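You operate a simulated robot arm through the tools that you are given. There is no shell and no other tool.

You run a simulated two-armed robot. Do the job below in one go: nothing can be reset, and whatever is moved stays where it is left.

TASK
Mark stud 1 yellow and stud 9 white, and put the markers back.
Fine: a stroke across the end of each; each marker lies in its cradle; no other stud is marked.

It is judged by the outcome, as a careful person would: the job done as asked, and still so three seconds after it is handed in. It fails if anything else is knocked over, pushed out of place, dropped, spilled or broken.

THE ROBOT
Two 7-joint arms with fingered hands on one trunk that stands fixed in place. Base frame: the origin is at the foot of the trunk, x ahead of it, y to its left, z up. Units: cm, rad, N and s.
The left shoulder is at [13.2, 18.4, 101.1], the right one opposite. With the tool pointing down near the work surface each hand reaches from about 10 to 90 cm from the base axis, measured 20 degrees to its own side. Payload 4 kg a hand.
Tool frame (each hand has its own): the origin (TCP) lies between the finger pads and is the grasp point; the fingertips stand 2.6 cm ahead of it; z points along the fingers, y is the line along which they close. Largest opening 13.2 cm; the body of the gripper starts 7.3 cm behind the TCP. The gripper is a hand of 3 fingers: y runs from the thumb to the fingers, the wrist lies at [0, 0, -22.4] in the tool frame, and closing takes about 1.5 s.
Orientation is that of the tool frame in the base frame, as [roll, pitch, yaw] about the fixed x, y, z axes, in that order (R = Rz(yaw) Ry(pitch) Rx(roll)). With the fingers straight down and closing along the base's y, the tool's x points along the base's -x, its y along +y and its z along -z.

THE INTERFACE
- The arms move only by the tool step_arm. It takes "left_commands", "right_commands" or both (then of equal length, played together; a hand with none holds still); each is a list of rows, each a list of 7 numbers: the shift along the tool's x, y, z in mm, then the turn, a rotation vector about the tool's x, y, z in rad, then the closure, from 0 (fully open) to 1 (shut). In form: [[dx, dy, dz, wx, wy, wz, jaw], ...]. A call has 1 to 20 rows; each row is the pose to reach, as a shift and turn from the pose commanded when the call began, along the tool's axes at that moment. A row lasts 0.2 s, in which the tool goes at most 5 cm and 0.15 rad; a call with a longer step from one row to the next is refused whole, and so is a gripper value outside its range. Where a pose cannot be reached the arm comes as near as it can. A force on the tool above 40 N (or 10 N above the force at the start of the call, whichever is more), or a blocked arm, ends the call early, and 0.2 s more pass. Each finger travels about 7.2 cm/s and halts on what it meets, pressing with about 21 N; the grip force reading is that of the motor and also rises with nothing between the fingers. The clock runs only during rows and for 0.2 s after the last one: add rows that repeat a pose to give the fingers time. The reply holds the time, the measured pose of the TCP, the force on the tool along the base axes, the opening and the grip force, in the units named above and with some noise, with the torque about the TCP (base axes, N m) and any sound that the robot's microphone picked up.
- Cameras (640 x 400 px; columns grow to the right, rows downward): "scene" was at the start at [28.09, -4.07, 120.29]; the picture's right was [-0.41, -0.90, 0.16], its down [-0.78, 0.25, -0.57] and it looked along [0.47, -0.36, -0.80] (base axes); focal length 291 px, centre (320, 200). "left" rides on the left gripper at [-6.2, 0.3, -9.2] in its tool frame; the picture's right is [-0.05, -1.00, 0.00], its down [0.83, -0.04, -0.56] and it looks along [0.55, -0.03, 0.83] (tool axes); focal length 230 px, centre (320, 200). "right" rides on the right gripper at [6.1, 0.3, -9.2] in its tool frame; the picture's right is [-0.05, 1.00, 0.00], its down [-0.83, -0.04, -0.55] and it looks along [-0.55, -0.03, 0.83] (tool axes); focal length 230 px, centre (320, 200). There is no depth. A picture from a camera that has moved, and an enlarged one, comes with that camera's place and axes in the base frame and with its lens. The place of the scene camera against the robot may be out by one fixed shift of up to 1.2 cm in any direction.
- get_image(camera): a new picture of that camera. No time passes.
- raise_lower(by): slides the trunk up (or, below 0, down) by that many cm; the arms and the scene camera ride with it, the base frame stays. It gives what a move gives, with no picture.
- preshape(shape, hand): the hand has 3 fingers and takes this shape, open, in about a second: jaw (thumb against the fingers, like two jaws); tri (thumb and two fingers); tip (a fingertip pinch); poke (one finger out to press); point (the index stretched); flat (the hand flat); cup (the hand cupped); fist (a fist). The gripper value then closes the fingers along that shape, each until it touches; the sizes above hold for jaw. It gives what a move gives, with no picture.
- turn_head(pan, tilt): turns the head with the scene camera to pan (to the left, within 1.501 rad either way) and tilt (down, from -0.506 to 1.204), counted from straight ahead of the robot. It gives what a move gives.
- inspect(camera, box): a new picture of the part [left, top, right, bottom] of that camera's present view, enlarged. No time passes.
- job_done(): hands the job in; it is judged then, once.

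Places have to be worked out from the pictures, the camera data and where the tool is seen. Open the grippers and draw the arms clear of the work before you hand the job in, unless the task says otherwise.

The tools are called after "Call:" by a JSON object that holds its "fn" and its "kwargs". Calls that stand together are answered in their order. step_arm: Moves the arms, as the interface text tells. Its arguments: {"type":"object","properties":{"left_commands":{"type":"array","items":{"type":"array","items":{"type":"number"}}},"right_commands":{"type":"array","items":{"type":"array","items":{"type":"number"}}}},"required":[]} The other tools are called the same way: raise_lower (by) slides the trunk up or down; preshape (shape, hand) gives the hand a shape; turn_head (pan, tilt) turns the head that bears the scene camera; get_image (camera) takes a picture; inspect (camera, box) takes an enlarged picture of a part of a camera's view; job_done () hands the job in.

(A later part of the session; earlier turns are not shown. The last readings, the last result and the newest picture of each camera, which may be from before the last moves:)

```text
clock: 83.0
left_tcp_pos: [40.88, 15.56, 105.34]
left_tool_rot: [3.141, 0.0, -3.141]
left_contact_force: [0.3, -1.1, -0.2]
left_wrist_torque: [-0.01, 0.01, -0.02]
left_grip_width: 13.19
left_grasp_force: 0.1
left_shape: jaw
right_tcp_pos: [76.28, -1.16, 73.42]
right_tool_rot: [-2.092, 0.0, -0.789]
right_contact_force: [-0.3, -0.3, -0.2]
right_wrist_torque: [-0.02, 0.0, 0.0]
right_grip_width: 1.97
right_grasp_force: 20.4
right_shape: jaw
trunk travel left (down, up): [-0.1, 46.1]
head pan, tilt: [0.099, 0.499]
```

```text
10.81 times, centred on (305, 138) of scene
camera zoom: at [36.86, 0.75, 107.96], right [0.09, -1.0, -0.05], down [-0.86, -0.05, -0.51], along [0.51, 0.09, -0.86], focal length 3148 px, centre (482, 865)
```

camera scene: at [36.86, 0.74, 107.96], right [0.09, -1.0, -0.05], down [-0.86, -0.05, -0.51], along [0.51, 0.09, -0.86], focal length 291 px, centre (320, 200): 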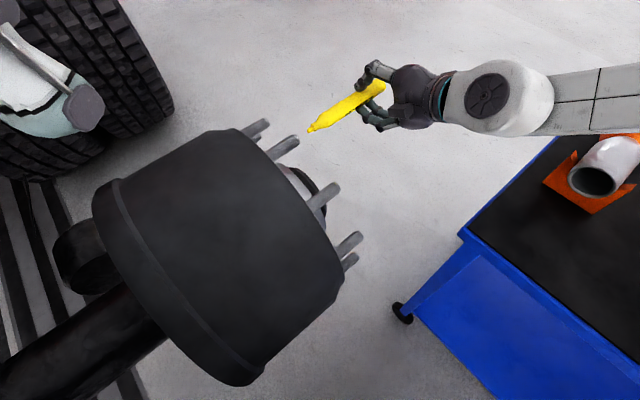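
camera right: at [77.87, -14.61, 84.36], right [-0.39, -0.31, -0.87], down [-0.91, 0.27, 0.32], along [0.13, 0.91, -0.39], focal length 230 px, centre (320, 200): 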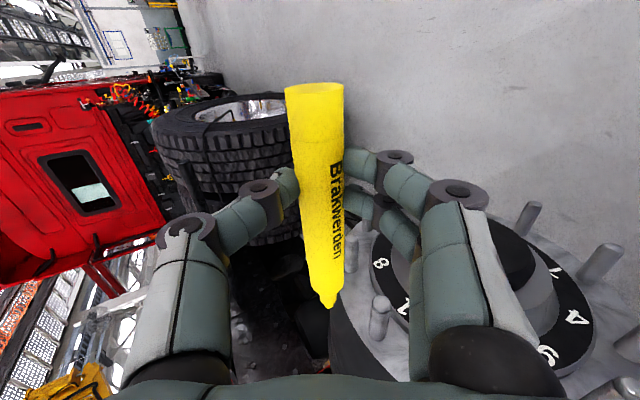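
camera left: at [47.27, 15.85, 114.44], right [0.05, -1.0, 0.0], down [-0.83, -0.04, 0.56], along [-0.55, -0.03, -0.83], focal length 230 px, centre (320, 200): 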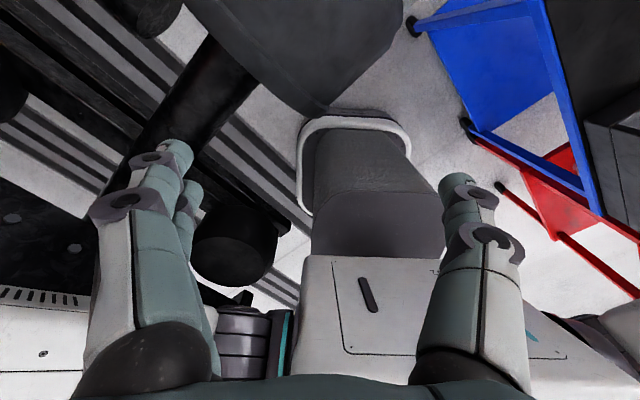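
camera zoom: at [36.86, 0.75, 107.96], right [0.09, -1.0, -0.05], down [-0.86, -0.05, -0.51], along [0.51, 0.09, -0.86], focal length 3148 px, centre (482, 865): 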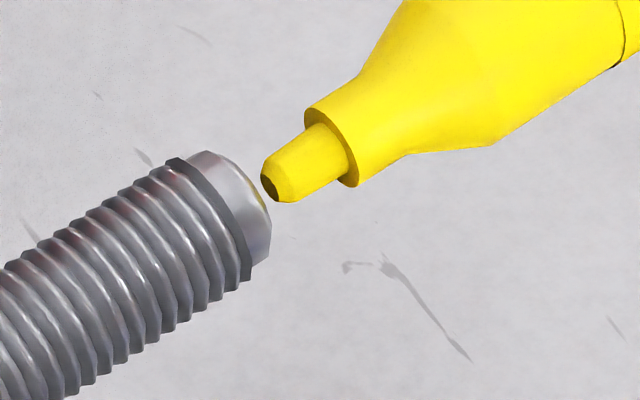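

Nearly touching, no force yet. Another 1 mm at a time.

Call:
{"fn": "step_arm", "kwargs": {"right_commands": [[-1, 0, 0, 0, 0, 0, 1], [-1, 0, 0, 0, 0, 0, 1]]}}

Call:
{"fn": "step_arm", "kwargs": {"right_commands": [[-1, 0, 0, 0, 0, 0, 1], [-1, 0, 0, 0, 0, 0, 1]]}}

Call:
{"fn": "inspect", "kwargs": {"camera": "scene", "box": [280, 120, 330, 157]}}

Call:
{"fn": "inspect", "kwargs": {"camera": "right", "box": [290, 270, 370, 330]}}

```text
clock: 83.6
left_tcp_pos: [40.92, 15.58, 105.22]
left_tool_rot: [3.141, 0.0, -3.141]
left_contact_force: [0.2, -0.6, -0.4]
left_wrist_torque: [-0.01, 0.02, -0.02]
left_grip_width: 13.21
left_grasp_force: 0.0
left_shape: jaw
right_tcp_pos: [76.19, -1.17, 73.42]
right_tool_rot: [-2.091, 0.001, -0.788]
right_contact_force: [0.4, 0.8, -0.4]
right_wrist_torque: [-0.01, 0.03, 0.02]
right_grip_width: 1.97
right_grasp_force: 21.0
right_shape: jaw
trunk travel left (down, up): [-0.1, 46.1]
head pan, tilt: [0.099, 0.499]
```

```text
clock: 84.2
left_tcp_pos: [40.89, 15.58, 105.35]
left_tool_rot: [3.141, 0.0, 3.139]
left_contact_force: [0.1, 0.4, -0.2]
left_wrist_torque: [0.0, 0.03, -0.01]
left_grip_width: 13.18
left_grasp_force: 0.0
left_shape: jaw
right_tcp_pos: [76.02, -1.04, 73.4]
right_tool_rot: [-2.092, 0.002, -0.79]
right_contact_force: [-0.2, -0.2, 0.2]
right_wrist_torque: [0.0, -0.04, -0.02]
right_grip_width: 1.96
right_grasp_force: 20.9
right_shape: jaw
trunk travel left (down, up): [-0.1, 46.1]
head pan, tilt: [0.099, 0.499]
```

```text
10.81 times, centred on (305, 138) of scene
camera zoom: at [36.86, 0.75, 107.96], right [0.09, -1.0, -0.05], down [-0.86, -0.05, -0.51], along [0.51, 0.09, -0.86], focal length 3148 px, centre (482, 865)
```

zoom: 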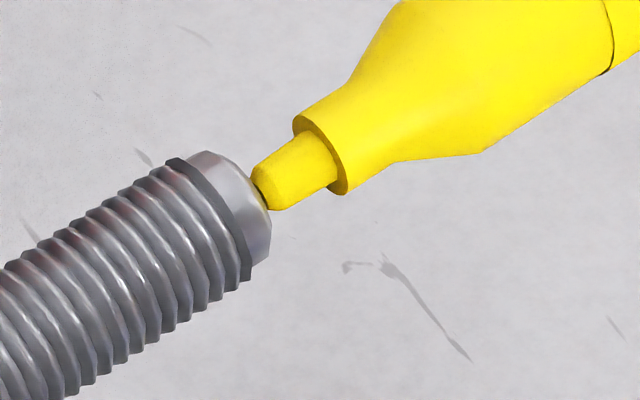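

```text
6.67 times, centred on (330, 300) of right
camera zoom: at [74.45, -11.23, 77.69], right [-0.39, -0.31, -0.87], down [-0.91, 0.27, 0.32], along [0.13, 0.91, -0.39], focal length 1534 px, centre (253, -467)
```

zoom: 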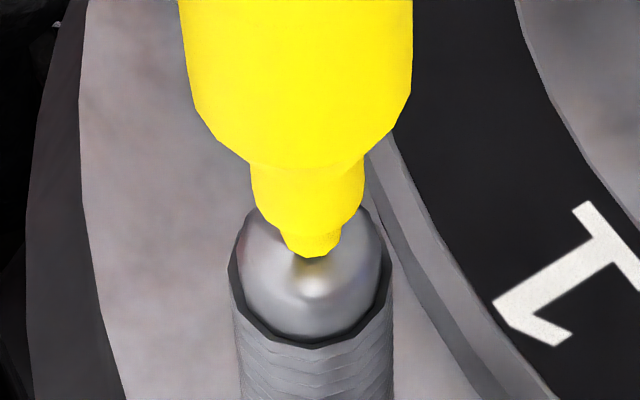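

Visually at contact but still under the force noise. Continue in 1 mm steps.

Call:
{"fn": "step_arm", "kwargs": {"right_commands": [[-1, 0, 0, 0, 0, 0, 1], [-1, 0, 0, 0, 0, 0, 1]]}}

Call:
{"fn": "step_arm", "kwargs": {"right_commands": [[-1, 0, 0, 0, 0, 0, 1], [-1, 0, 0, 0, 0, 0, 1]]}}

Call:
{"fn": "inspect", "kwargs": {"camera": "scene", "box": [280, 120, 330, 157]}}

Call:
{"fn": "inspect", "kwargs": {"camera": "right", "box": [290, 270, 370, 330]}}

```text
clock: 84.8
left_tcp_pos: [40.99, 15.55, 105.34]
left_tool_rot: [-3.141, 0.0, -3.141]
left_contact_force: [-0.5, 0.3, -0.2]
left_wrist_torque: [0.03, 0.02, 0.0]
left_grip_width: 13.19
left_grasp_force: 0.1
left_shape: jaw
right_tcp_pos: [76.02, -1.05, 73.39]
right_tool_rot: [-2.093, 0.001, -0.79]
right_contact_force: [0.0, 0.0, -0.5]
right_wrist_torque: [-0.04, 0.01, 0.03]
right_grip_width: 1.95
right_grasp_force: 21.1
right_shape: jaw
trunk travel left (down, up): [-0.1, 46.1]
head pan, tilt: [0.099, 0.499]
```

```text
clock: 85.4
left_tcp_pos: [40.97, 15.54, 105.3]
left_tool_rot: [3.141, -0.001, 3.141]
left_contact_force: [-0.2, -0.4, 0.2]
left_wrist_torque: [0.0, 0.0, -0.03]
left_grip_width: 13.19
left_grasp_force: 0.0
left_shape: jaw
right_tcp_pos: [75.93, -0.92, 73.34]
right_tool_rot: [-2.092, 0.001, -0.789]
right_contact_force: [-0.4, -0.3, -0.8]
right_wrist_torque: [-0.03, -0.02, 0.0]
right_grip_width: 1.96
right_grasp_force: 21.3
right_shape: jaw
trunk travel left (down, up): [-0.1, 46.1]
head pan, tilt: [0.099, 0.499]
```

```text
10.81 times, centred on (305, 138) of scene
camera zoom: at [36.86, 0.74, 107.96], right [0.09, -1.0, -0.05], down [-0.86, -0.05, -0.51], along [0.51, 0.09, -0.86], focal length 3148 px, centre (482, 865)
```

zoom: 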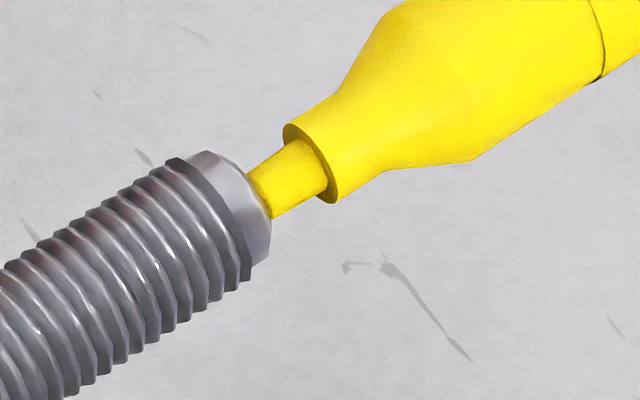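

```text
6.67 times, centred on (330, 300) of right
camera zoom: at [74.29, -11.1, 77.67], right [-0.39, -0.31, -0.87], down [-0.91, 0.27, 0.32], along [0.13, 0.91, -0.39], focal length 1534 px, centre (253, -467)
```

zoom: 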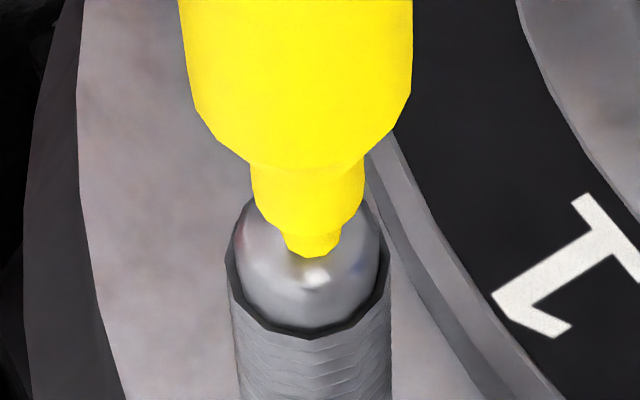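

Geometry says we're within a millimetre or two of contact. Continuing to feel forward in 1 mm steps.

Call:
{"fn": "step_arm", "kwargs": {"right_commands": [[-1, 0, 0, 0, 0, 0, 1], [-1, 0, 0, 0, 0, 0, 1]]}}

Call:
{"fn": "step_arm", "kwargs": {"right_commands": [[-1, 0, 0, 0, 0, 0, 1], [-1, 0, 0, 0, 0, 0, 1]]}}

Call:
{"fn": "inspect", "kwargs": {"camera": "scene", "box": [280, 120, 330, 157]}}

Call:
{"fn": "inspect", "kwargs": {"camera": "right", "box": [290, 270, 370, 330]}}

```text
clock: 86.0
left_tcp_pos: [40.93, 15.55, 105.25]
left_tool_rot: [-3.141, -0.001, 3.141]
left_contact_force: [-0.2, -0.2, -0.4]
left_wrist_torque: [0.01, -0.01, 0.02]
left_grip_width: 13.19
left_grasp_force: 0.1
left_shape: jaw
right_tcp_pos: [75.92, -0.91, 73.49]
right_tool_rot: [-2.095, 0.001, -0.791]
right_contact_force: [2.1, -2.4, 0.4]
right_wrist_torque: [-0.02, 0.01, -0.03]
right_grip_width: 1.96
right_grasp_force: 20.7
right_shape: jaw
trunk travel left (down, up): [-0.1, 46.1]
head pan, tilt: [0.099, 0.499]
```

```text
clock: 86.6
left_tcp_pos: [40.89, 15.47, 105.29]
left_tool_rot: [3.141, -0.002, -3.141]
left_contact_force: [-0.3, 0.3, 0.2]
left_wrist_torque: [0.0, 0.03, 0.01]
left_grip_width: 13.18
left_grasp_force: 0.0
left_shape: jaw
right_tcp_pos: [75.94, -0.93, 73.36]
right_tool_rot: [-2.093, 0.002, -0.791]
right_contact_force: [5.3, -4.8, -0.5]
right_wrist_torque: [-0.05, -0.08, -0.11]
right_grip_width: 1.97
right_grasp_force: 21.5
right_shape: jaw
trunk travel left (down, up): [-0.1, 46.1]
head pan, tilt: [0.099, 0.499]
```

```text
10.81 times, centred on (305, 138) of scene
camera zoom: at [36.9, 0.69, 107.95], right [0.08, -1.0, -0.05], down [-0.86, -0.05, -0.51], along [0.51, 0.09, -0.86], focal length 3148 px, centre (482, 865)
```

zoom: 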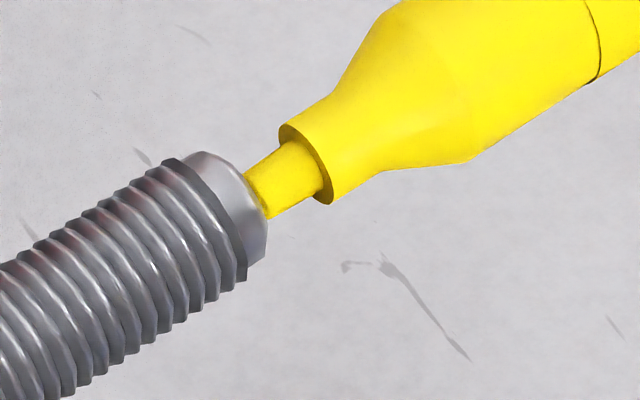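

```text
6.67 times, centred on (330, 300) of right
camera zoom: at [74.23, -11.07, 77.65], right [-0.39, -0.31, -0.87], down [-0.91, 0.27, 0.32], along [0.13, 0.91, -0.39], focal length 1534 px, centre (253, -467)
```

zoom: 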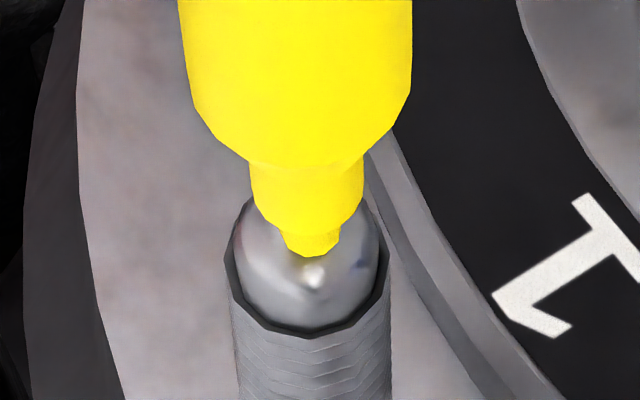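

Contact found: 7 N straight along the stud axis (≈3.5 N/mm), so the nib is on the apex. I'll ease off to ~3 N and draw the stroke vertically, following the rounded end: first up to +7 mm.

Call:
{"fn": "step_arm", "kwargs": {"right_commands": [[1.2, 0, 0, 0, 0, 0, 1], [1.0, -1.7, -1.0, 0, 0, 0, 1], [0.8, -3.0, -1.7, 0, 0, 0, 1], [0.2, -4.3, -2.5, 0, 0, 0, 1], [-0.7, -6.1, -3.5, 0, 0, 0, 1], [-0.7, -6.1, -3.5, 0, 0, 0, 1]]}}

Call:
{"fn": "inspect", "kwargs": {"camera": "right", "box": [290, 270, 370, 330]}}

Call:
{"fn": "inspect", "kwargs": {"camera": "scene", "box": [280, 120, 330, 157]}}

```text
clock: 88.0
left_tcp_pos: [40.96, 15.46, 105.33]
left_tool_rot: [-3.141, -0.001, 3.141]
left_contact_force: [-0.8, 1.6, -0.3]
left_wrist_torque: [0.01, 0.03, -0.02]
left_grip_width: 13.18
left_grasp_force: 0.1
left_shape: jaw
right_tcp_pos: [75.87, -0.89, 74.02]
right_tool_rot: [-2.093, 0.001, -0.791]
right_contact_force: [6.7, -8.2, -1.0]
right_wrist_torque: [-0.22, -0.18, -0.04]
right_grip_width: 1.96
right_grasp_force: 21.2
right_shape: jaw
trunk travel left (down, up): [-0.1, 46.1]
head pan, tilt: [0.099, 0.499]
```

```text
6.67 times, centred on (330, 300) of right
camera zoom: at [74.19, -11.04, 78.31], right [-0.39, -0.31, -0.87], down [-0.91, 0.27, 0.32], along [0.13, 0.91, -0.39], focal length 1534 px, centre (253, -467)
```

zoom: 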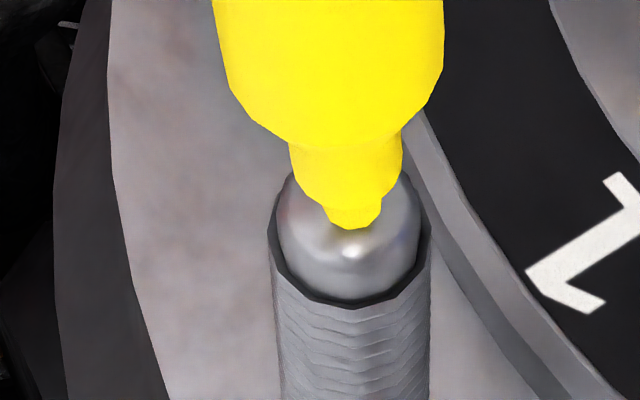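

```text
10.81 times, centred on (305, 138) of scene
camera zoom: at [36.93, 0.66, 107.93], right [0.08, -1.0, -0.05], down [-0.86, -0.05, -0.51], along [0.51, 0.09, -0.86], focal length 3148 px, centre (482, 865)
```

zoom: 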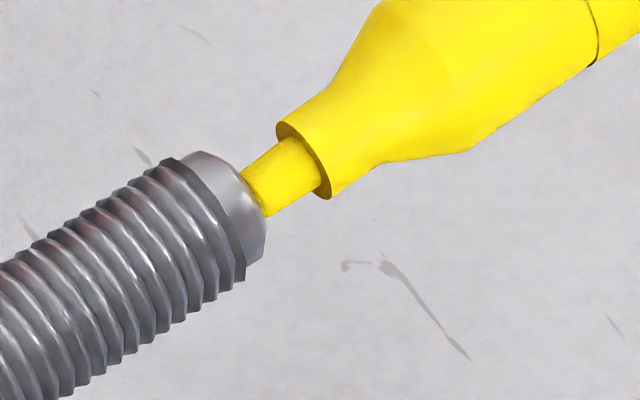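

The nib stuck by friction and the marker pivoted slightly in the grip instead of sliding (10 N press, too much). I'll back off 5 mm and look at where the nib sits in the hand now.

Call:
{"fn": "step_arm", "kwargs": {"right_commands": [[2, 0, 0, 0, 0, 0, 1], [5, 0, 0, 0, 0, 0, 1], [5, 0, 0, 0, 0, 0, 1]]}}

Call:
{"fn": "inspect", "kwargs": {"camera": "right", "box": [290, 270, 370, 330]}}

Call:
{"fn": "inspect", "kwargs": {"camera": "scene", "box": [280, 120, 330, 157]}}

Call:
{"fn": "get_image", "kwargs": {"camera": "right"}}

```text
clock: 88.8
left_tcp_pos: [40.9, 15.58, 105.32]
left_tool_rot: [-3.141, 0.0, -3.141]
left_contact_force: [-0.5, -0.2, -0.7]
left_wrist_torque: [0.01, 0.01, 0.02]
left_grip_width: 13.18
left_grasp_force: 0.1
left_shape: jaw
right_tcp_pos: [76.01, -1.03, 74.05]
right_tool_rot: [-2.092, 0.002, -0.787]
right_contact_force: [0.5, 0.4, 0.5]
right_wrist_torque: [0.01, 0.03, -0.02]
right_grip_width: 1.94
right_grasp_force: 20.7
right_shape: jaw
trunk travel left (down, up): [-0.1, 46.1]
head pan, tilt: [0.099, 0.499]
```

```text
6.67 times, centred on (330, 300) of right
camera zoom: at [74.43, -11.16, 78.33], right [-0.39, -0.31, -0.87], down [-0.91, 0.26, 0.32], along [0.13, 0.91, -0.39], focal length 1534 px, centre (253, -467)
```

zoom: 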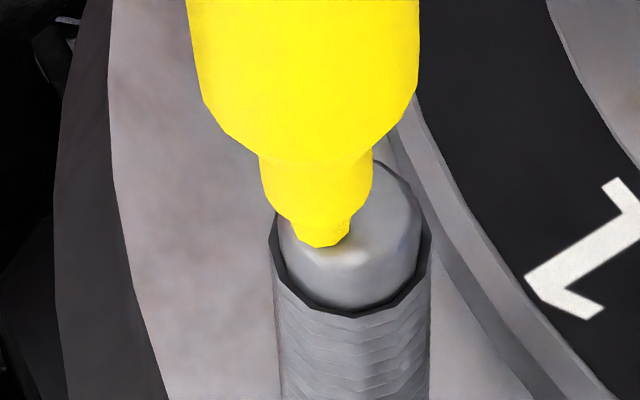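

```text
10.81 times, centred on (305, 138) of scene
camera zoom: at [36.85, 0.78, 107.96], right [0.09, -0.99, -0.05], down [-0.86, -0.05, -0.51], along [0.51, 0.09, -0.86], focal length 3148 px, centre (482, 865)
```

zoom: 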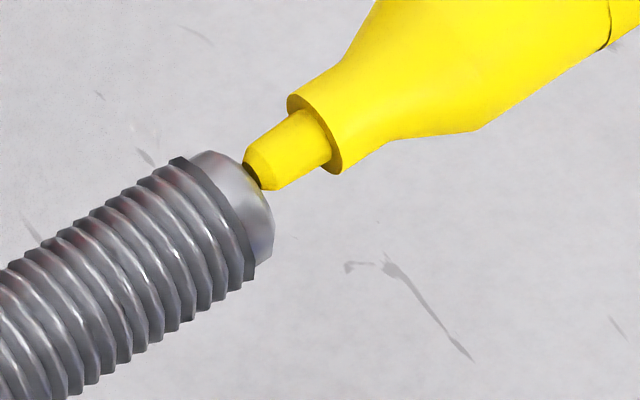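

```text
taken
camera right: at [74.43, -11.16, 78.33], right [-0.39, -0.31, -0.87], down [-0.91, 0.26, 0.32], along [0.13, 0.91, -0.39], focal length 230 px, centre (320, 200)
```

right: 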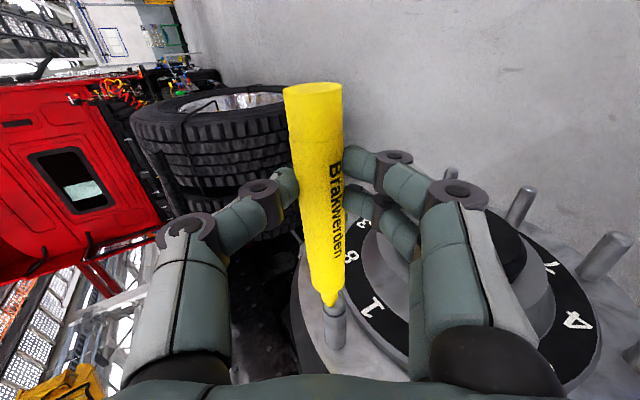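

On release the nib sprang back nearly to its place in the hand (so the grip held). I'll start the stroke from about 6 mm above centre with a much lighter touch: move up 2 mm and feel forward.

Call:
{"fn": "step_arm", "kwargs": {"right_commands": [[0, -1.7, -1.0, 0, 0, 0, 1], [-1.5, -1.7, -1.0, 0, 0, 0, 1], [-1.5, -1.7, -1.0, 0, 0, 0, 1]]}}

Call:
{"fn": "step_arm", "kwargs": {"right_commands": [[-1, 0, 0, 0, 0, 0, 1], [-1, 0, 0, 0, 0, 0, 1]]}}

Call:
{"fn": "inspect", "kwargs": {"camera": "right", "box": [290, 270, 370, 330]}}

Call:
{"fn": "inspect", "kwargs": {"camera": "scene", "box": [280, 120, 330, 157]}}

```text
clock: 89.6
left_tcp_pos: [40.86, 15.67, 105.29]
left_tool_rot: [-3.14, 0.001, -3.14]
left_contact_force: [0.8, -0.7, 1.4]
left_wrist_torque: [0.02, -0.01, 0.0]
left_grip_width: 13.19
left_grasp_force: 0.1
left_shape: jaw
right_tcp_pos: [75.94, -1.07, 74.24]
right_tool_rot: [-2.092, 0.001, -0.788]
right_contact_force: [0.0, 1.2, -1.4]
right_wrist_torque: [0.0, 0.0, -0.03]
right_grip_width: 1.95
right_grasp_force: 20.7
right_shape: jaw
trunk travel left (down, up): [-0.1, 46.1]
head pan, tilt: [0.099, 0.499]
```

```text
clock: 90.2
left_tcp_pos: [40.95, 15.44, 105.23]
left_tool_rot: [-3.141, 0.001, 3.141]
left_contact_force: [0.7, -0.1, -0.2]
left_wrist_torque: [0.03, 0.01, -0.02]
left_grip_width: 13.19
left_grasp_force: 0.1
left_shape: jaw
right_tcp_pos: [75.85, -0.91, 74.39]
right_tool_rot: [-2.094, 0.0, -0.789]
right_contact_force: [0.4, -0.5, 0.0]
right_wrist_torque: [-0.02, -0.02, 0.0]
right_grip_width: 1.98
right_grasp_force: 21.1
right_shape: jaw
trunk travel left (down, up): [-0.1, 46.1]
head pan, tilt: [0.099, 0.499]
```

```text
6.67 times, centred on (330, 300) of right
camera zoom: at [74.28, -11.1, 78.59], right [-0.39, -0.31, -0.87], down [-0.91, 0.27, 0.32], along [0.13, 0.91, -0.39], focal length 1534 px, centre (253, -467)
```

zoom: 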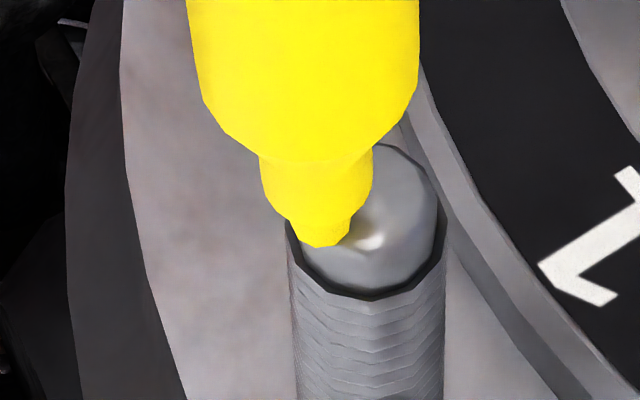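

```text
10.81 times, centred on (305, 138) of scene
camera zoom: at [36.86, 0.74, 107.96], right [0.09, -1.0, -0.05], down [-0.86, -0.05, -0.51], along [0.51, 0.09, -0.86], focal length 3148 px, centre (482, 865)
```

zoom: 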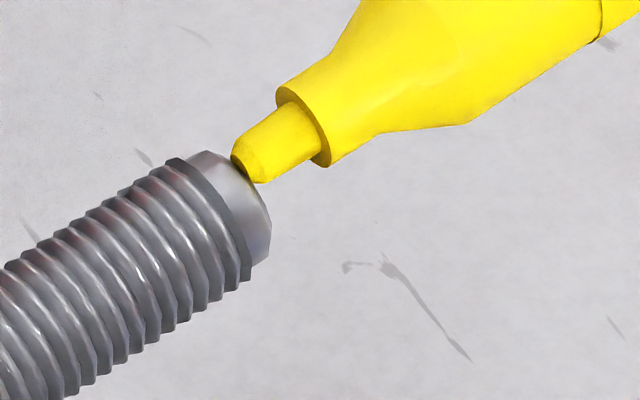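

The nib is ~5 mm above the centre, no force yet. One more millimetre forward.

Call:
{"fn": "step_arm", "kwargs": {"right_commands": [[-1, 0, 0, 0, 0, 0, 1], [-1, 0, 0, 0, 0, 0, 1]]}}

Call:
{"fn": "step_arm", "kwargs": {"right_commands": [[-0.7, 0, 0, 0, 0, 0, 1], [-0.7, 0, 0, 0, 0, 0, 1]]}}

Call:
{"fn": "inspect", "kwargs": {"camera": "scene", "box": [280, 120, 330, 157]}}

```text
clock: 90.8
left_tcp_pos: [40.94, 15.59, 105.41]
left_tool_rot: [-3.142, -0.001, -3.141]
left_contact_force: [-0.7, 0.5, 0.2]
left_wrist_torque: [-0.02, -0.02, -0.09]
left_grip_width: 13.2
left_grasp_force: 0.0
left_shape: jaw
right_tcp_pos: [75.79, -0.81, 74.34]
right_tool_rot: [-2.092, 0.001, -0.789]
right_contact_force: [0.1, 0.0, -0.2]
right_wrist_torque: [0.01, -0.04, 0.0]
right_grip_width: 1.96
right_grasp_force: 20.6
right_shape: jaw
trunk travel left (down, up): [-0.1, 46.1]
head pan, tilt: [0.099, 0.499]
```

```text
clock: 91.4
left_tcp_pos: [40.81, 15.56, 105.37]
left_tool_rot: [-3.141, -0.001, -3.141]
left_contact_force: [-0.5, 1.1, 0.5]
left_wrist_torque: [-0.03, -0.03, -0.01]
left_grip_width: 13.19
left_grasp_force: 0.0
left_shape: jaw
right_tcp_pos: [75.61, -0.81, 74.28]
right_tool_rot: [-2.092, 0.002, -0.789]
right_contact_force: [0.7, -0.5, 0.0]
right_wrist_torque: [0.01, 0.02, -0.03]
right_grip_width: 1.95
right_grasp_force: 20.9
right_shape: jaw
trunk travel left (down, up): [-0.1, 46.1]
head pan, tilt: [0.099, 0.499]
```

```text
10.81 times, centred on (305, 138) of scene
camera zoom: at [36.86, 0.74, 107.96], right [0.09, -1.0, -0.05], down [-0.86, -0.05, -0.51], along [0.51, 0.09, -0.86], focal length 3148 px, centre (482, 865)
```

zoom: 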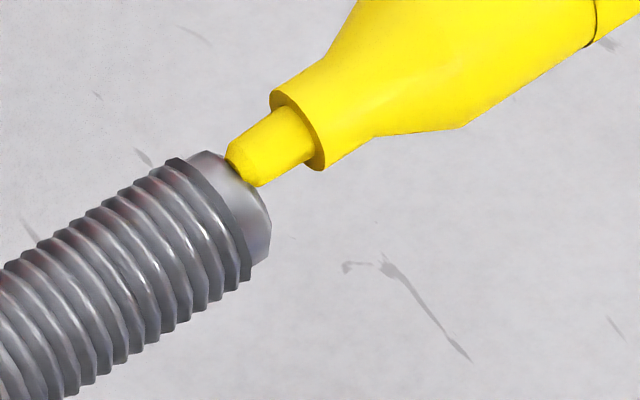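

Light contact (~1 N) at about 5 mm above centre. Now I'll sweep 14 mm downward across the end, following the rounded profile with a light press.

Call:
{"fn": "step_arm", "kwargs": {"right_commands": [[-0.1, 1.3, 0.75, 0, 0, 0, 1], [0.5, 3.0, 1.7, 0, 0, 0, 1], [1.1, 4.8, 2.7, 0, 0, 0, 1], [1.3, 6.5, 3.7, 0, 0, 0, 1], [1.1, 8.2, 4.7, 0, 0, 0, 1], [0.5, 10, 5.7, 0, 0, 0, 1], [-0.2, 11.3, 6.5, 0, 0, 0, 1], [-0.9, 12.1, 7.0, 0, 0, 0, 1]]}}

Call:
{"fn": "inspect", "kwargs": {"camera": "right", "box": [290, 270, 370, 330]}}

Call:
{"fn": "inspect", "kwargs": {"camera": "scene", "box": [280, 120, 330, 157]}}

```text
clock: 93.2
left_tcp_pos: [40.89, 15.38, 105.43]
left_tool_rot: [-3.14, -0.002, 3.141]
left_contact_force: [-0.4, -0.6, -0.4]
left_wrist_torque: [0.0, 0.03, -0.05]
left_grip_width: 13.18
left_grasp_force: 0.2
left_shape: jaw
right_tcp_pos: [75.86, -0.87, 72.87]
right_tool_rot: [-2.091, 0.001, -0.792]
right_contact_force: [5.3, -4.2, 0.6]
right_wrist_torque: [0.13, 0.07, -0.14]
right_grip_width: 1.96
right_grasp_force: 21.4
right_shape: jaw
trunk travel left (down, up): [-0.1, 46.1]
head pan, tilt: [0.099, 0.499]
```

```text
6.67 times, centred on (330, 300) of right
camera zoom: at [74.16, -11.03, 77.2], right [-0.39, -0.31, -0.87], down [-0.91, 0.27, 0.31], along [0.13, 0.91, -0.39], focal length 1534 px, centre (253, -467)
```

zoom: 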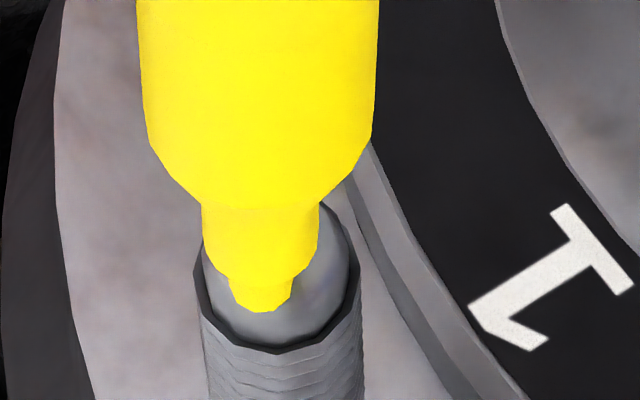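

```text
10.81 times, centred on (305, 138) of scene
camera zoom: at [36.89, 0.69, 107.95], right [0.08, -1.0, -0.05], down [-0.86, -0.05, -0.51], along [0.51, 0.09, -0.86], focal length 3148 px, centre (482, 865)
```

zoom: 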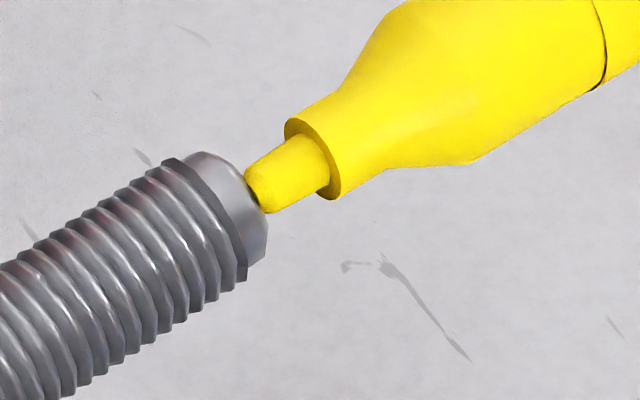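

The nib again mostly stuck (about 7 N) and the marker swivelled in the soft grip. A perpendicular nib sticks; a trailing, tilted nib should drag cleanly. I'll back off 3 cm and check the marker's position in the hand first.

Call:
{"fn": "step_arm", "kwargs": {"right_commands": [[3, 0, 0, 0, 0, 0, 1], [10, 0, 0, 0, 0, 0, 1], [20, 0, 0, 0, 0, 0, 1], [30, 0, 0, 0, 0, 0, 1], [30, 0, 0, 0, 0, 0, 1]]}}

Call:
{"fn": "get_image", "kwargs": {"camera": "right"}}

Call:
{"fn": "inspect", "kwargs": {"camera": "right", "box": [280, 260, 380, 340]}}

Call:
{"fn": "inspect", "kwargs": {"camera": "scene", "box": [270, 110, 340, 160]}}

```text
clock: 94.4
left_tcp_pos: [40.77, 15.46, 105.32]
left_tool_rot: [3.141, -0.001, -3.141]
left_contact_force: [0.9, 0.4, 0.5]
left_wrist_torque: [-0.01, -0.01, 0.02]
left_grip_width: 13.19
left_grasp_force: 0.0
left_shape: jaw
right_tcp_pos: [77.82, -3.05, 72.91]
right_tool_rot: [-2.092, 0.002, -0.789]
right_contact_force: [-0.3, -1.1, -0.4]
right_wrist_torque: [0.01, 0.02, -0.02]
right_grip_width: 1.96
right_grasp_force: 21.0
right_shape: jaw
trunk travel left (down, up): [-0.1, 46.1]
head pan, tilt: [0.099, 0.499]
```

```text
taken
camera right: at [76.25, -13.05, 77.21], right [-0.39, -0.31, -0.87], down [-0.91, 0.27, 0.32], along [0.13, 0.91, -0.39], focal length 230 px, centre (320, 200)
```

right: 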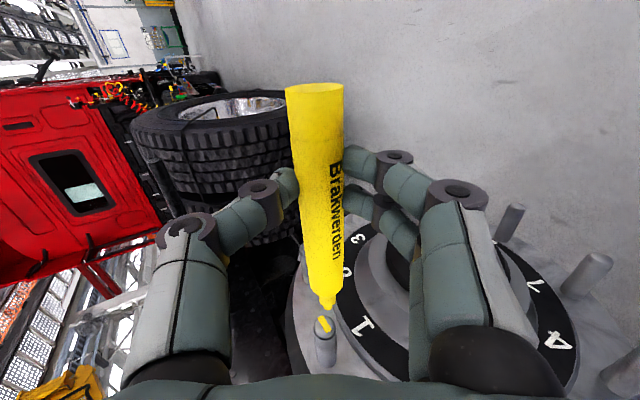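

```text
5.00 times, centred on (330, 300) of right
camera zoom: at [76.25, -13.05, 77.21], right [-0.39, -0.31, -0.87], down [-0.91, 0.27, 0.32], along [0.13, 0.91, -0.39], focal length 1150 px, centre (270, -300)
```

zoom: 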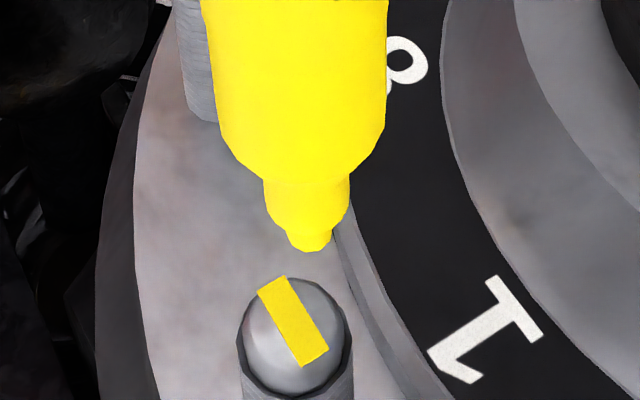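

```text
8.00 times, centred on (305, 135) of scene
camera zoom: at [36.85, 0.76, 107.96], right [0.09, -1.0, -0.05], down [-0.86, -0.05, -0.51], along [0.51, 0.09, -0.86], focal length 2330 px, centre (440, 720)
```

zoom: 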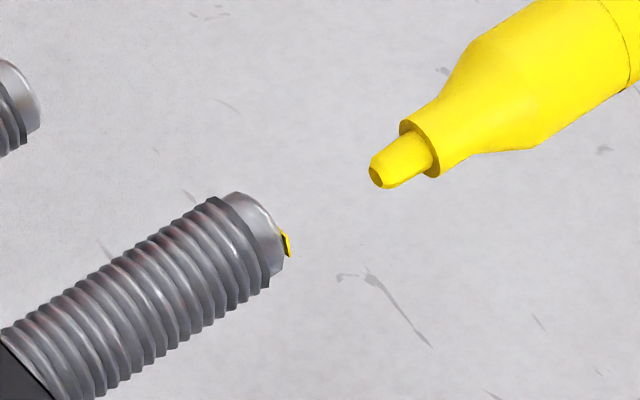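

A clean yellow stroke now lies across the end of stud 1, and the nib is back in its original place in the hand. I'll retreat up and back to the waypoint and unroll the hand.

Call:
{"fn": "step_arm", "kwargs": {"right_commands": [[10, -4, -24, 0, 0, 0, 1], [18, -9, -52, 0, 0, 0, 1], [27, -13, -78, 0, 0, 0, 1], [36, -17, -103, 0, 0, 0, 1], [45, -22, -129, 0, 0, 0, 1], [55, -26, -155, 0, 0, 0, 1], [64, -30, -181, 0, 0, 0, 1], [73, -35, -207, 0, 0, 0, 1], [82, -39, -233, 0, 0, 0, 1], [91, -43, -258, 0, 0, 0, 1], [100, -48, -284, 0, 0, 0, 1], [109, -52, -310, 0, 0, 0, 1], [109, -52, -310, -0.15, 0, 0, 1], [109, -52, -310, -0.3, 0, 0, 1], [109, -52, -310, -0.45, 0, 0, 1], [109, -52, -310, -0.6, 0, 0, 1], [109, -52, -310, -0.75, 0, 0, 1], [109, -52, -310, -0.9, 0, 0, 1], [109, -52, -310, -1.05, 0, 0, 1], [109, -52, -310, -1.05, 0, 0, 1]]}}

Call:
{"fn": "inspect", "kwargs": {"camera": "scene", "box": [230, 90, 400, 290]}}

Call:
{"fn": "get_image", "kwargs": {"camera": "right"}}

```text
clock: 98.6
left_tcp_pos: [40.73, 15.6, 105.39]
left_tool_rot: [-3.141, 0.0, 3.141]
left_contact_force: [0.0, -1.0, 0.3]
left_wrist_torque: [0.01, -0.01, 0.02]
left_grip_width: 13.19
left_grasp_force: 0.0
left_shape: jaw
right_tcp_pos: [68.27, -27.79, 93.01]
right_tool_rot: [3.14, 0.002, -0.79]
right_contact_force: [0.8, 0.0, 0.1]
right_wrist_torque: [0.02, -0.03, 0.02]
right_grip_width: 1.96
right_grasp_force: 20.9
right_shape: jaw
trunk travel left (down, up): [-0.1, 46.1]
head pan, tilt: [0.099, 0.499]
```

```text
2.00 times, centred on (315, 190) of scene
camera zoom: at [36.78, 0.74, 108.0], right [0.09, -1.0, -0.05], down [-0.86, -0.05, -0.51], along [0.51, 0.09, -0.86], focal length 582 px, centre (330, 220)
```

zoom: 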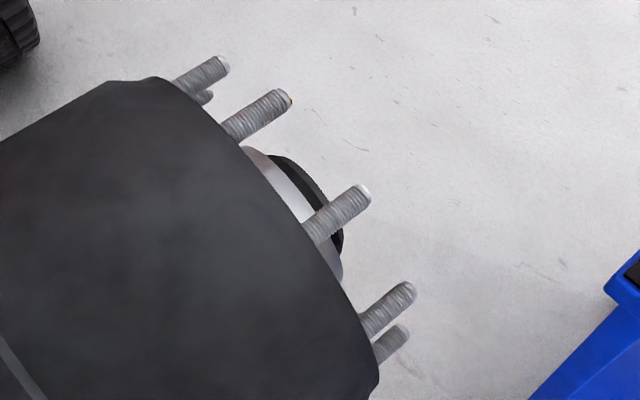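

```text
taken
camera right: at [72.19, -32.37, 102.15], right [-0.75, -0.67, 0.0], down [-0.55, 0.62, 0.56], along [-0.37, 0.41, -0.83], focal length 230 px, centre (320, 200)
```

right: 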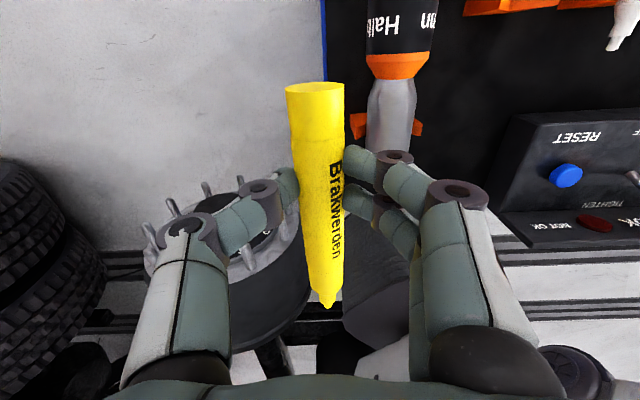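

Now back over the yellow cradle at height, then I'll check alignment before lowering.

Call:
{"fn": "step_arm", "kwargs": {"right_commands": [[17, 18.5, 0, 0, 0, 0, 1], [34, 37, 0, 0, 0, 0, 1], [51, 56, 0, 0, 0, 0, 1], [68, 74, 0, 0, 0, 0, 1], [85, 93, 0, 0, 0, 0, 1], [101, 111, 0, 0, 0, 0, 1], [118, 130, 0, 0, 0, 0, 1], [135, 148, 0, 0, 0, 0, 1], [152, 167, 0, 0, 0, 0, 1], [168.5, 185.5, 0, 0, 0, 0, 1], [168.5, 185.5, 30, 0, 0, 0, 1], [168.5, 185.5, 60, 0, 0, 0, 1], [168.5, 185.5, 90, 0, 0, 0, 1], [168.5, 185.5, 90, 0, 0, 0, 1]]}}

Call:
{"fn": "get_image", "kwargs": {"camera": "right"}}

Call:
{"fn": "turn_head", "kwargs": {"pan": -0.65, "tilt": 0.4}}

Call:
{"fn": "inspect", "kwargs": {"camera": "scene", "box": [320, 70, 440, 220]}}

```text
clock: 101.6
left_tcp_pos: [40.86, 15.48, 105.42]
left_tool_rot: [-3.141, 0.001, -3.141]
left_contact_force: [-0.5, -0.7, 0.4]
left_wrist_torque: [0.0, -0.01, 0.01]
left_grip_width: 13.19
left_grasp_force: 0.1
left_shape: jaw
right_tcp_pos: [66.92, -52.8, 83.78]
right_tool_rot: [-3.14, 0.001, -0.788]
right_contact_force: [0.1, -0.2, 0.3]
right_wrist_torque: [-0.01, 0.03, 0.0]
right_grip_width: 1.97
right_grasp_force: 21.2
right_shape: jaw
trunk travel left (down, up): [-0.1, 46.1]
head pan, tilt: [0.099, 0.499]
```

```text
taken
camera right: at [70.9, -57.49, 93.06], right [-0.75, -0.67, 0.0], down [-0.55, 0.62, 0.56], along [-0.37, 0.41, -0.83], focal length 230 px, centre (320, 200)
```

right: 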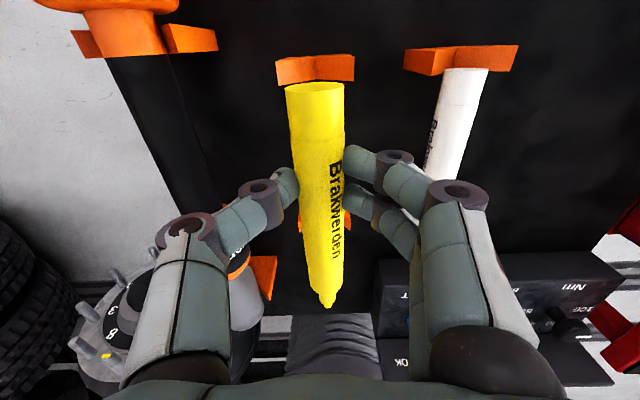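

```text
clock: 102.7
left_tcp_pos: [40.94, 15.64, 105.29]
left_tool_rot: [-3.141, 0.001, 3.141]
left_contact_force: [0.0, -0.3, -0.4]
left_wrist_torque: [0.03, 0.01, 0.02]
left_grip_width: 13.19
left_grasp_force: 0.1
left_shape: jaw
right_tcp_pos: [66.91, -52.86, 83.93]
right_tool_rot: [-3.14, 0.001, -0.79]
right_contact_force: [1.2, 0.5, -0.2]
right_wrist_torque: [-0.05, -0.01, 0.01]
right_grip_width: 1.95
right_grasp_force: 21.2
right_shape: jaw
trunk travel left (down, up): [-0.1, 46.1]
head pan, tilt: [-0.649, 0.4]
```

```text
2.67 times, centred on (380, 145) of scene
camera zoom: at [35.88, -5.76, 109.6], right [-0.52, -0.8, 0.31], down [-0.74, 0.24, -0.63], along [0.43, -0.56, -0.71], focal length 777 px, centre (160, 347)
```

zoom: 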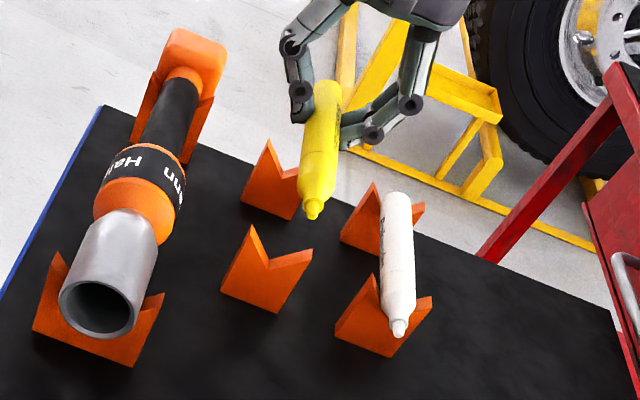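

Aligned with where I gripped it. Lowering 6 cm, then settling the last few millimetres by force.

Call:
{"fn": "step_arm", "kwargs": {"right_commands": [[0, 0, 20, 0, 0, 0, 1], [0, 0, 40, 0, 0, 0, 1], [0, 0, 56, 0, 0, 0, 1], [0, 0, 61, 0, 0, 0, 1], [0, 0, 61, 0, 0, 0, 1]]}}

Call:
{"fn": "step_arm", "kwargs": {"right_commands": [[0, 0, 2, 0, 0, 0, 1], [0, 0, 3, 0, 0, 0, 1], [0, 0, 3, 0, 0, 0, 1]]}}

Call:
{"fn": "get_image", "kwargs": {"camera": "right"}}

Call:
{"fn": "inspect", "kwargs": {"camera": "scene", "box": [340, 100, 420, 200]}}

```text
clock: 103.9
left_tcp_pos: [40.94, 15.56, 105.46]
left_tool_rot: [-3.141, 0.0, 3.14]
left_contact_force: [0.7, -0.6, 0.4]
left_wrist_torque: [-0.02, -0.02, -0.02]
left_grip_width: 13.21
left_grasp_force: 0.0
left_shape: jaw
right_tcp_pos: [66.81, -52.89, 77.66]
right_tool_rot: [3.14, 0.001, -0.787]
right_contact_force: [-0.3, -0.5, -0.5]
right_wrist_torque: [0.0, 0.02, 0.04]
right_grip_width: 1.96
right_grasp_force: 21.2
right_shape: jaw
trunk travel left (down, up): [-0.1, 46.1]
head pan, tilt: [-0.649, 0.4]
```

```text
clock: 104.7
left_tcp_pos: [40.83, 15.58, 105.34]
left_tool_rot: [-3.141, -0.001, -3.141]
left_contact_force: [-0.6, -0.5, 0.1]
left_wrist_torque: [-0.03, 0.05, 0.02]
left_grip_width: 13.18
left_grasp_force: 0.0
left_shape: jaw
right_tcp_pos: [67.04, -52.73, 77.4]
right_tool_rot: [3.14, 0.002, -0.791]
right_contact_force: [0.2, -0.2, -1.1]
right_wrist_torque: [0.01, -0.01, 0.05]
right_grip_width: 1.94
right_grasp_force: 20.8
right_shape: jaw
trunk travel left (down, up): [-0.1, 46.1]
head pan, tilt: [-0.649, 0.4]
```

```text
taken
camera right: at [70.92, -57.44, 86.61], right [-0.75, -0.67, 0.0], down [-0.55, 0.62, 0.56], along [-0.37, 0.41, -0.83], focal length 230 px, centre (320, 200)
```

right: 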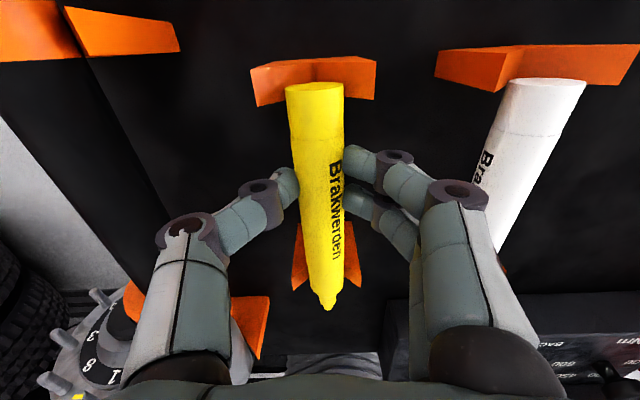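

```text
4.00 times, centred on (380, 150) of scene
camera zoom: at [35.87, -5.77, 109.61], right [-0.52, -0.8, 0.31], down [-0.74, 0.24, -0.63], along [0.43, -0.56, -0.71], focal length 1165 px, centre (80, 400)
```

zoom: 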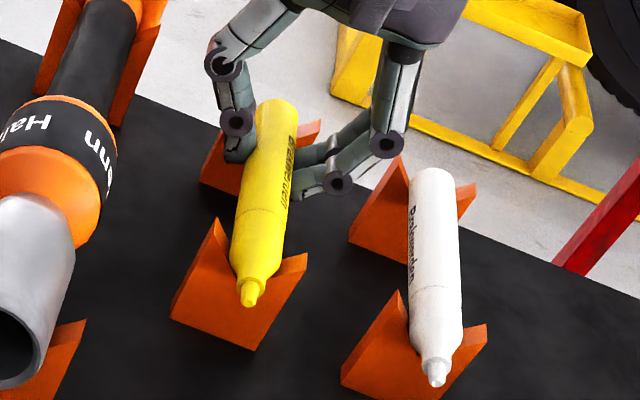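

It's visually in the V's; I'll go 2 mm lower to feel contact and then open slowly.

Call:
{"fn": "step_arm", "kwargs": {"right_commands": [[0, 0, 1, 0, 0, 0, 1], [0, 0, 2, 0, 0, 0, 1], [0, 0, 2, 0, 0, 0, 1]]}}

Call:
{"fn": "step_arm", "kwargs": {"right_commands": [[0, 0, 0, 0, 0, 0, 0.95], [0, 0, 0, 0, 0, 0, 0.9], [0, 0, 0, 0, 0, 0, 0.86], [0, 0, 0, 0, 0, 0, 0.82], [0, 0, 0, 0, 0, 0, 0.78], [0, 0, 0, 0, 0, 0, 0.74], [0, 0, 0, 0, 0, 0, 0.68], [0, 0, 0, 0, 0, 0, 0.6], [0, 0, 0, 0, 0, 0, 0.5], [0, 0, 0, 0, 0, 0, 0.5]]}}

Call:
{"fn": "get_image", "kwargs": {"camera": "right"}}

Call:
{"fn": "inspect", "kwargs": {"camera": "scene", "box": [340, 100, 420, 200]}}

```text
clock: 105.5
left_tcp_pos: [40.87, 15.53, 105.37]
left_tool_rot: [-3.141, -0.001, 3.141]
left_contact_force: [-0.5, 0.6, 0.5]
left_wrist_torque: [0.03, -0.01, 0.0]
left_grip_width: 13.21
left_grasp_force: 0.1
left_shape: jaw
right_tcp_pos: [67.0, -52.71, 77.28]
right_tool_rot: [3.14, 0.0, -0.79]
right_contact_force: [-0.5, -1.9, 5.7]
right_wrist_torque: [-0.02, 0.03, 0.0]
right_grip_width: 1.97
right_grasp_force: 21.2
right_shape: jaw
trunk travel left (down, up): [-0.1, 46.1]
head pan, tilt: [-0.649, 0.4]
```

```text
clock: 107.7
left_tcp_pos: [40.83, 15.57, 105.31]
left_tool_rot: [3.141, -0.001, 3.139]
left_contact_force: [0.3, -0.6, -0.3]
left_wrist_torque: [0.0, 0.01, 0.0]
left_grip_width: 13.17
left_grasp_force: 0.1
left_shape: jaw
right_tcp_pos: [66.85, -52.82, 77.17]
right_tool_rot: [3.14, 0.003, -0.789]
right_contact_force: [0.2, -0.4, -0.4]
right_wrist_torque: [0.05, 0.0, -0.02]
right_grip_width: 6.51
right_grasp_force: 0.1
right_shape: jaw
trunk travel left (down, up): [-0.1, 46.1]
head pan, tilt: [-0.649, 0.4]
```

```text
taken
camera right: at [70.92, -57.42, 86.43], right [-0.75, -0.67, 0.0], down [-0.55, 0.62, 0.56], along [-0.37, 0.41, -0.83], focal length 230 px, centre (320, 200)
```

right: 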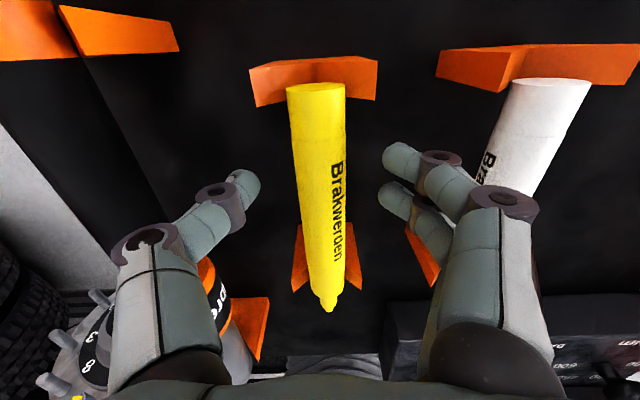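

```text
4.00 times, centred on (380, 150) of scene
camera zoom: at [35.87, -5.77, 109.6], right [-0.52, -0.8, 0.31], down [-0.74, 0.24, -0.63], along [0.43, -0.56, -0.71], focal length 1165 px, centre (80, 400)
```

zoom: 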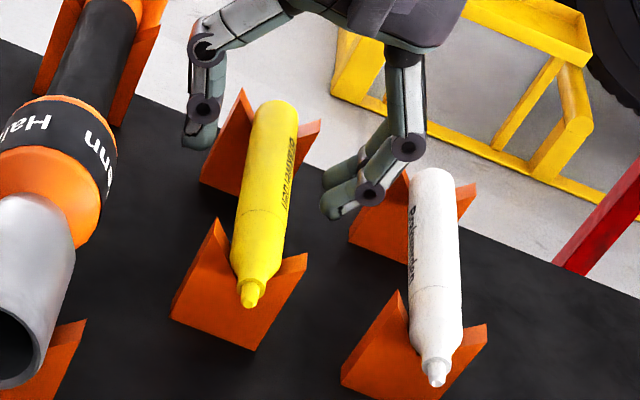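

The yellow marker is back in its cradle. Next I'll rise 8 cm, shift 9.9 cm to the white marker and check alignment.

Call:
{"fn": "step_arm", "kwargs": {"right_commands": [[0, 0, -20, 0, 0, 0, 0.5], [0, 0, -40, 0, 0, 0, 0.5], [0, 0, -60, 0, 0, 0, 0.5], [0, 0, -80, 0, 0, 0, 0.5], [0, 25, -80, 0, 0, 0, 0.5], [0, 50, -80, 0, 0, 0, 0.5], [0, 75, -80, 0, 0, 0, 0.5], [0, 99, -80, 0, 0, 0, 0.5], [0, 99, -80, 0, 0, 0, 0.5]]}}

Call:
{"fn": "get_image", "kwargs": {"camera": "right"}}

Call:
{"fn": "inspect", "kwargs": {"camera": "right", "box": [270, 165, 380, 265]}}

Call:
{"fn": "inspect", "kwargs": {"camera": "right", "box": [265, 30, 375, 120]}}

```text
clock: 109.7
left_tcp_pos: [40.94, 15.61, 105.3]
left_tool_rot: [-3.14, -0.001, 3.141]
left_contact_force: [0.2, 0.9, -0.5]
left_wrist_torque: [0.01, 0.0, 0.03]
left_grip_width: 13.2
left_grasp_force: 0.1
left_shape: jaw
right_tcp_pos: [59.96, -59.64, 85.26]
right_tool_rot: [3.14, 0.001, -0.789]
right_contact_force: [0.2, 0.5, -1.1]
right_wrist_torque: [0.03, 0.03, -0.01]
right_grip_width: 6.56
right_grasp_force: 0.0
right_shape: jaw
trunk travel left (down, up): [-0.1, 46.1]
head pan, tilt: [-0.649, 0.4]
```

```text
taken
camera right: at [63.91, -64.32, 94.45], right [-0.75, -0.67, 0.0], down [-0.55, 0.62, 0.56], along [-0.37, 0.41, -0.83], focal length 230 px, centre (320, 200)
```

right: 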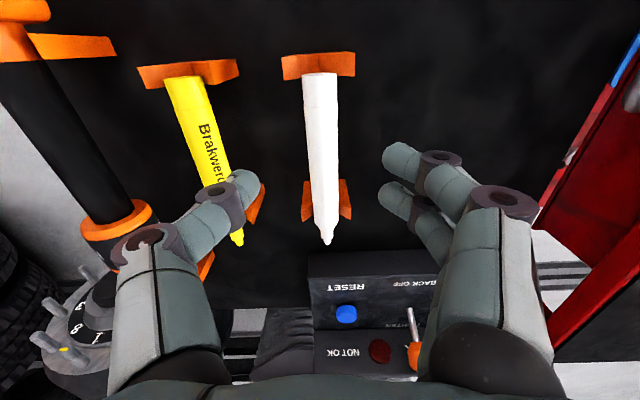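

```text
4.00 times, centred on (325, 215) of right
camera zoom: at [63.91, -64.32, 94.45], right [-0.75, -0.67, 0.0], down [-0.55, 0.62, 0.56], along [-0.37, 0.41, -0.83], focal length 920 px, centre (300, 140)
```

zoom: 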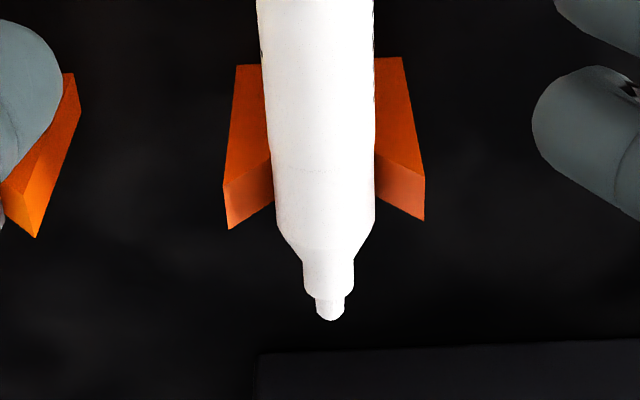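

```text
4.44 times, centred on (320, 75) of right
camera zoom: at [63.91, -64.32, 94.45], right [-0.75, -0.67, 0.0], down [-0.55, 0.62, 0.56], along [-0.37, 0.41, -0.83], focal length 1022 px, centre (320, 756)
```

zoom: 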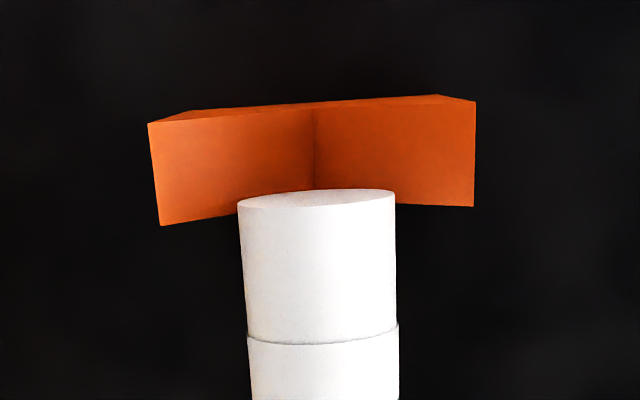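

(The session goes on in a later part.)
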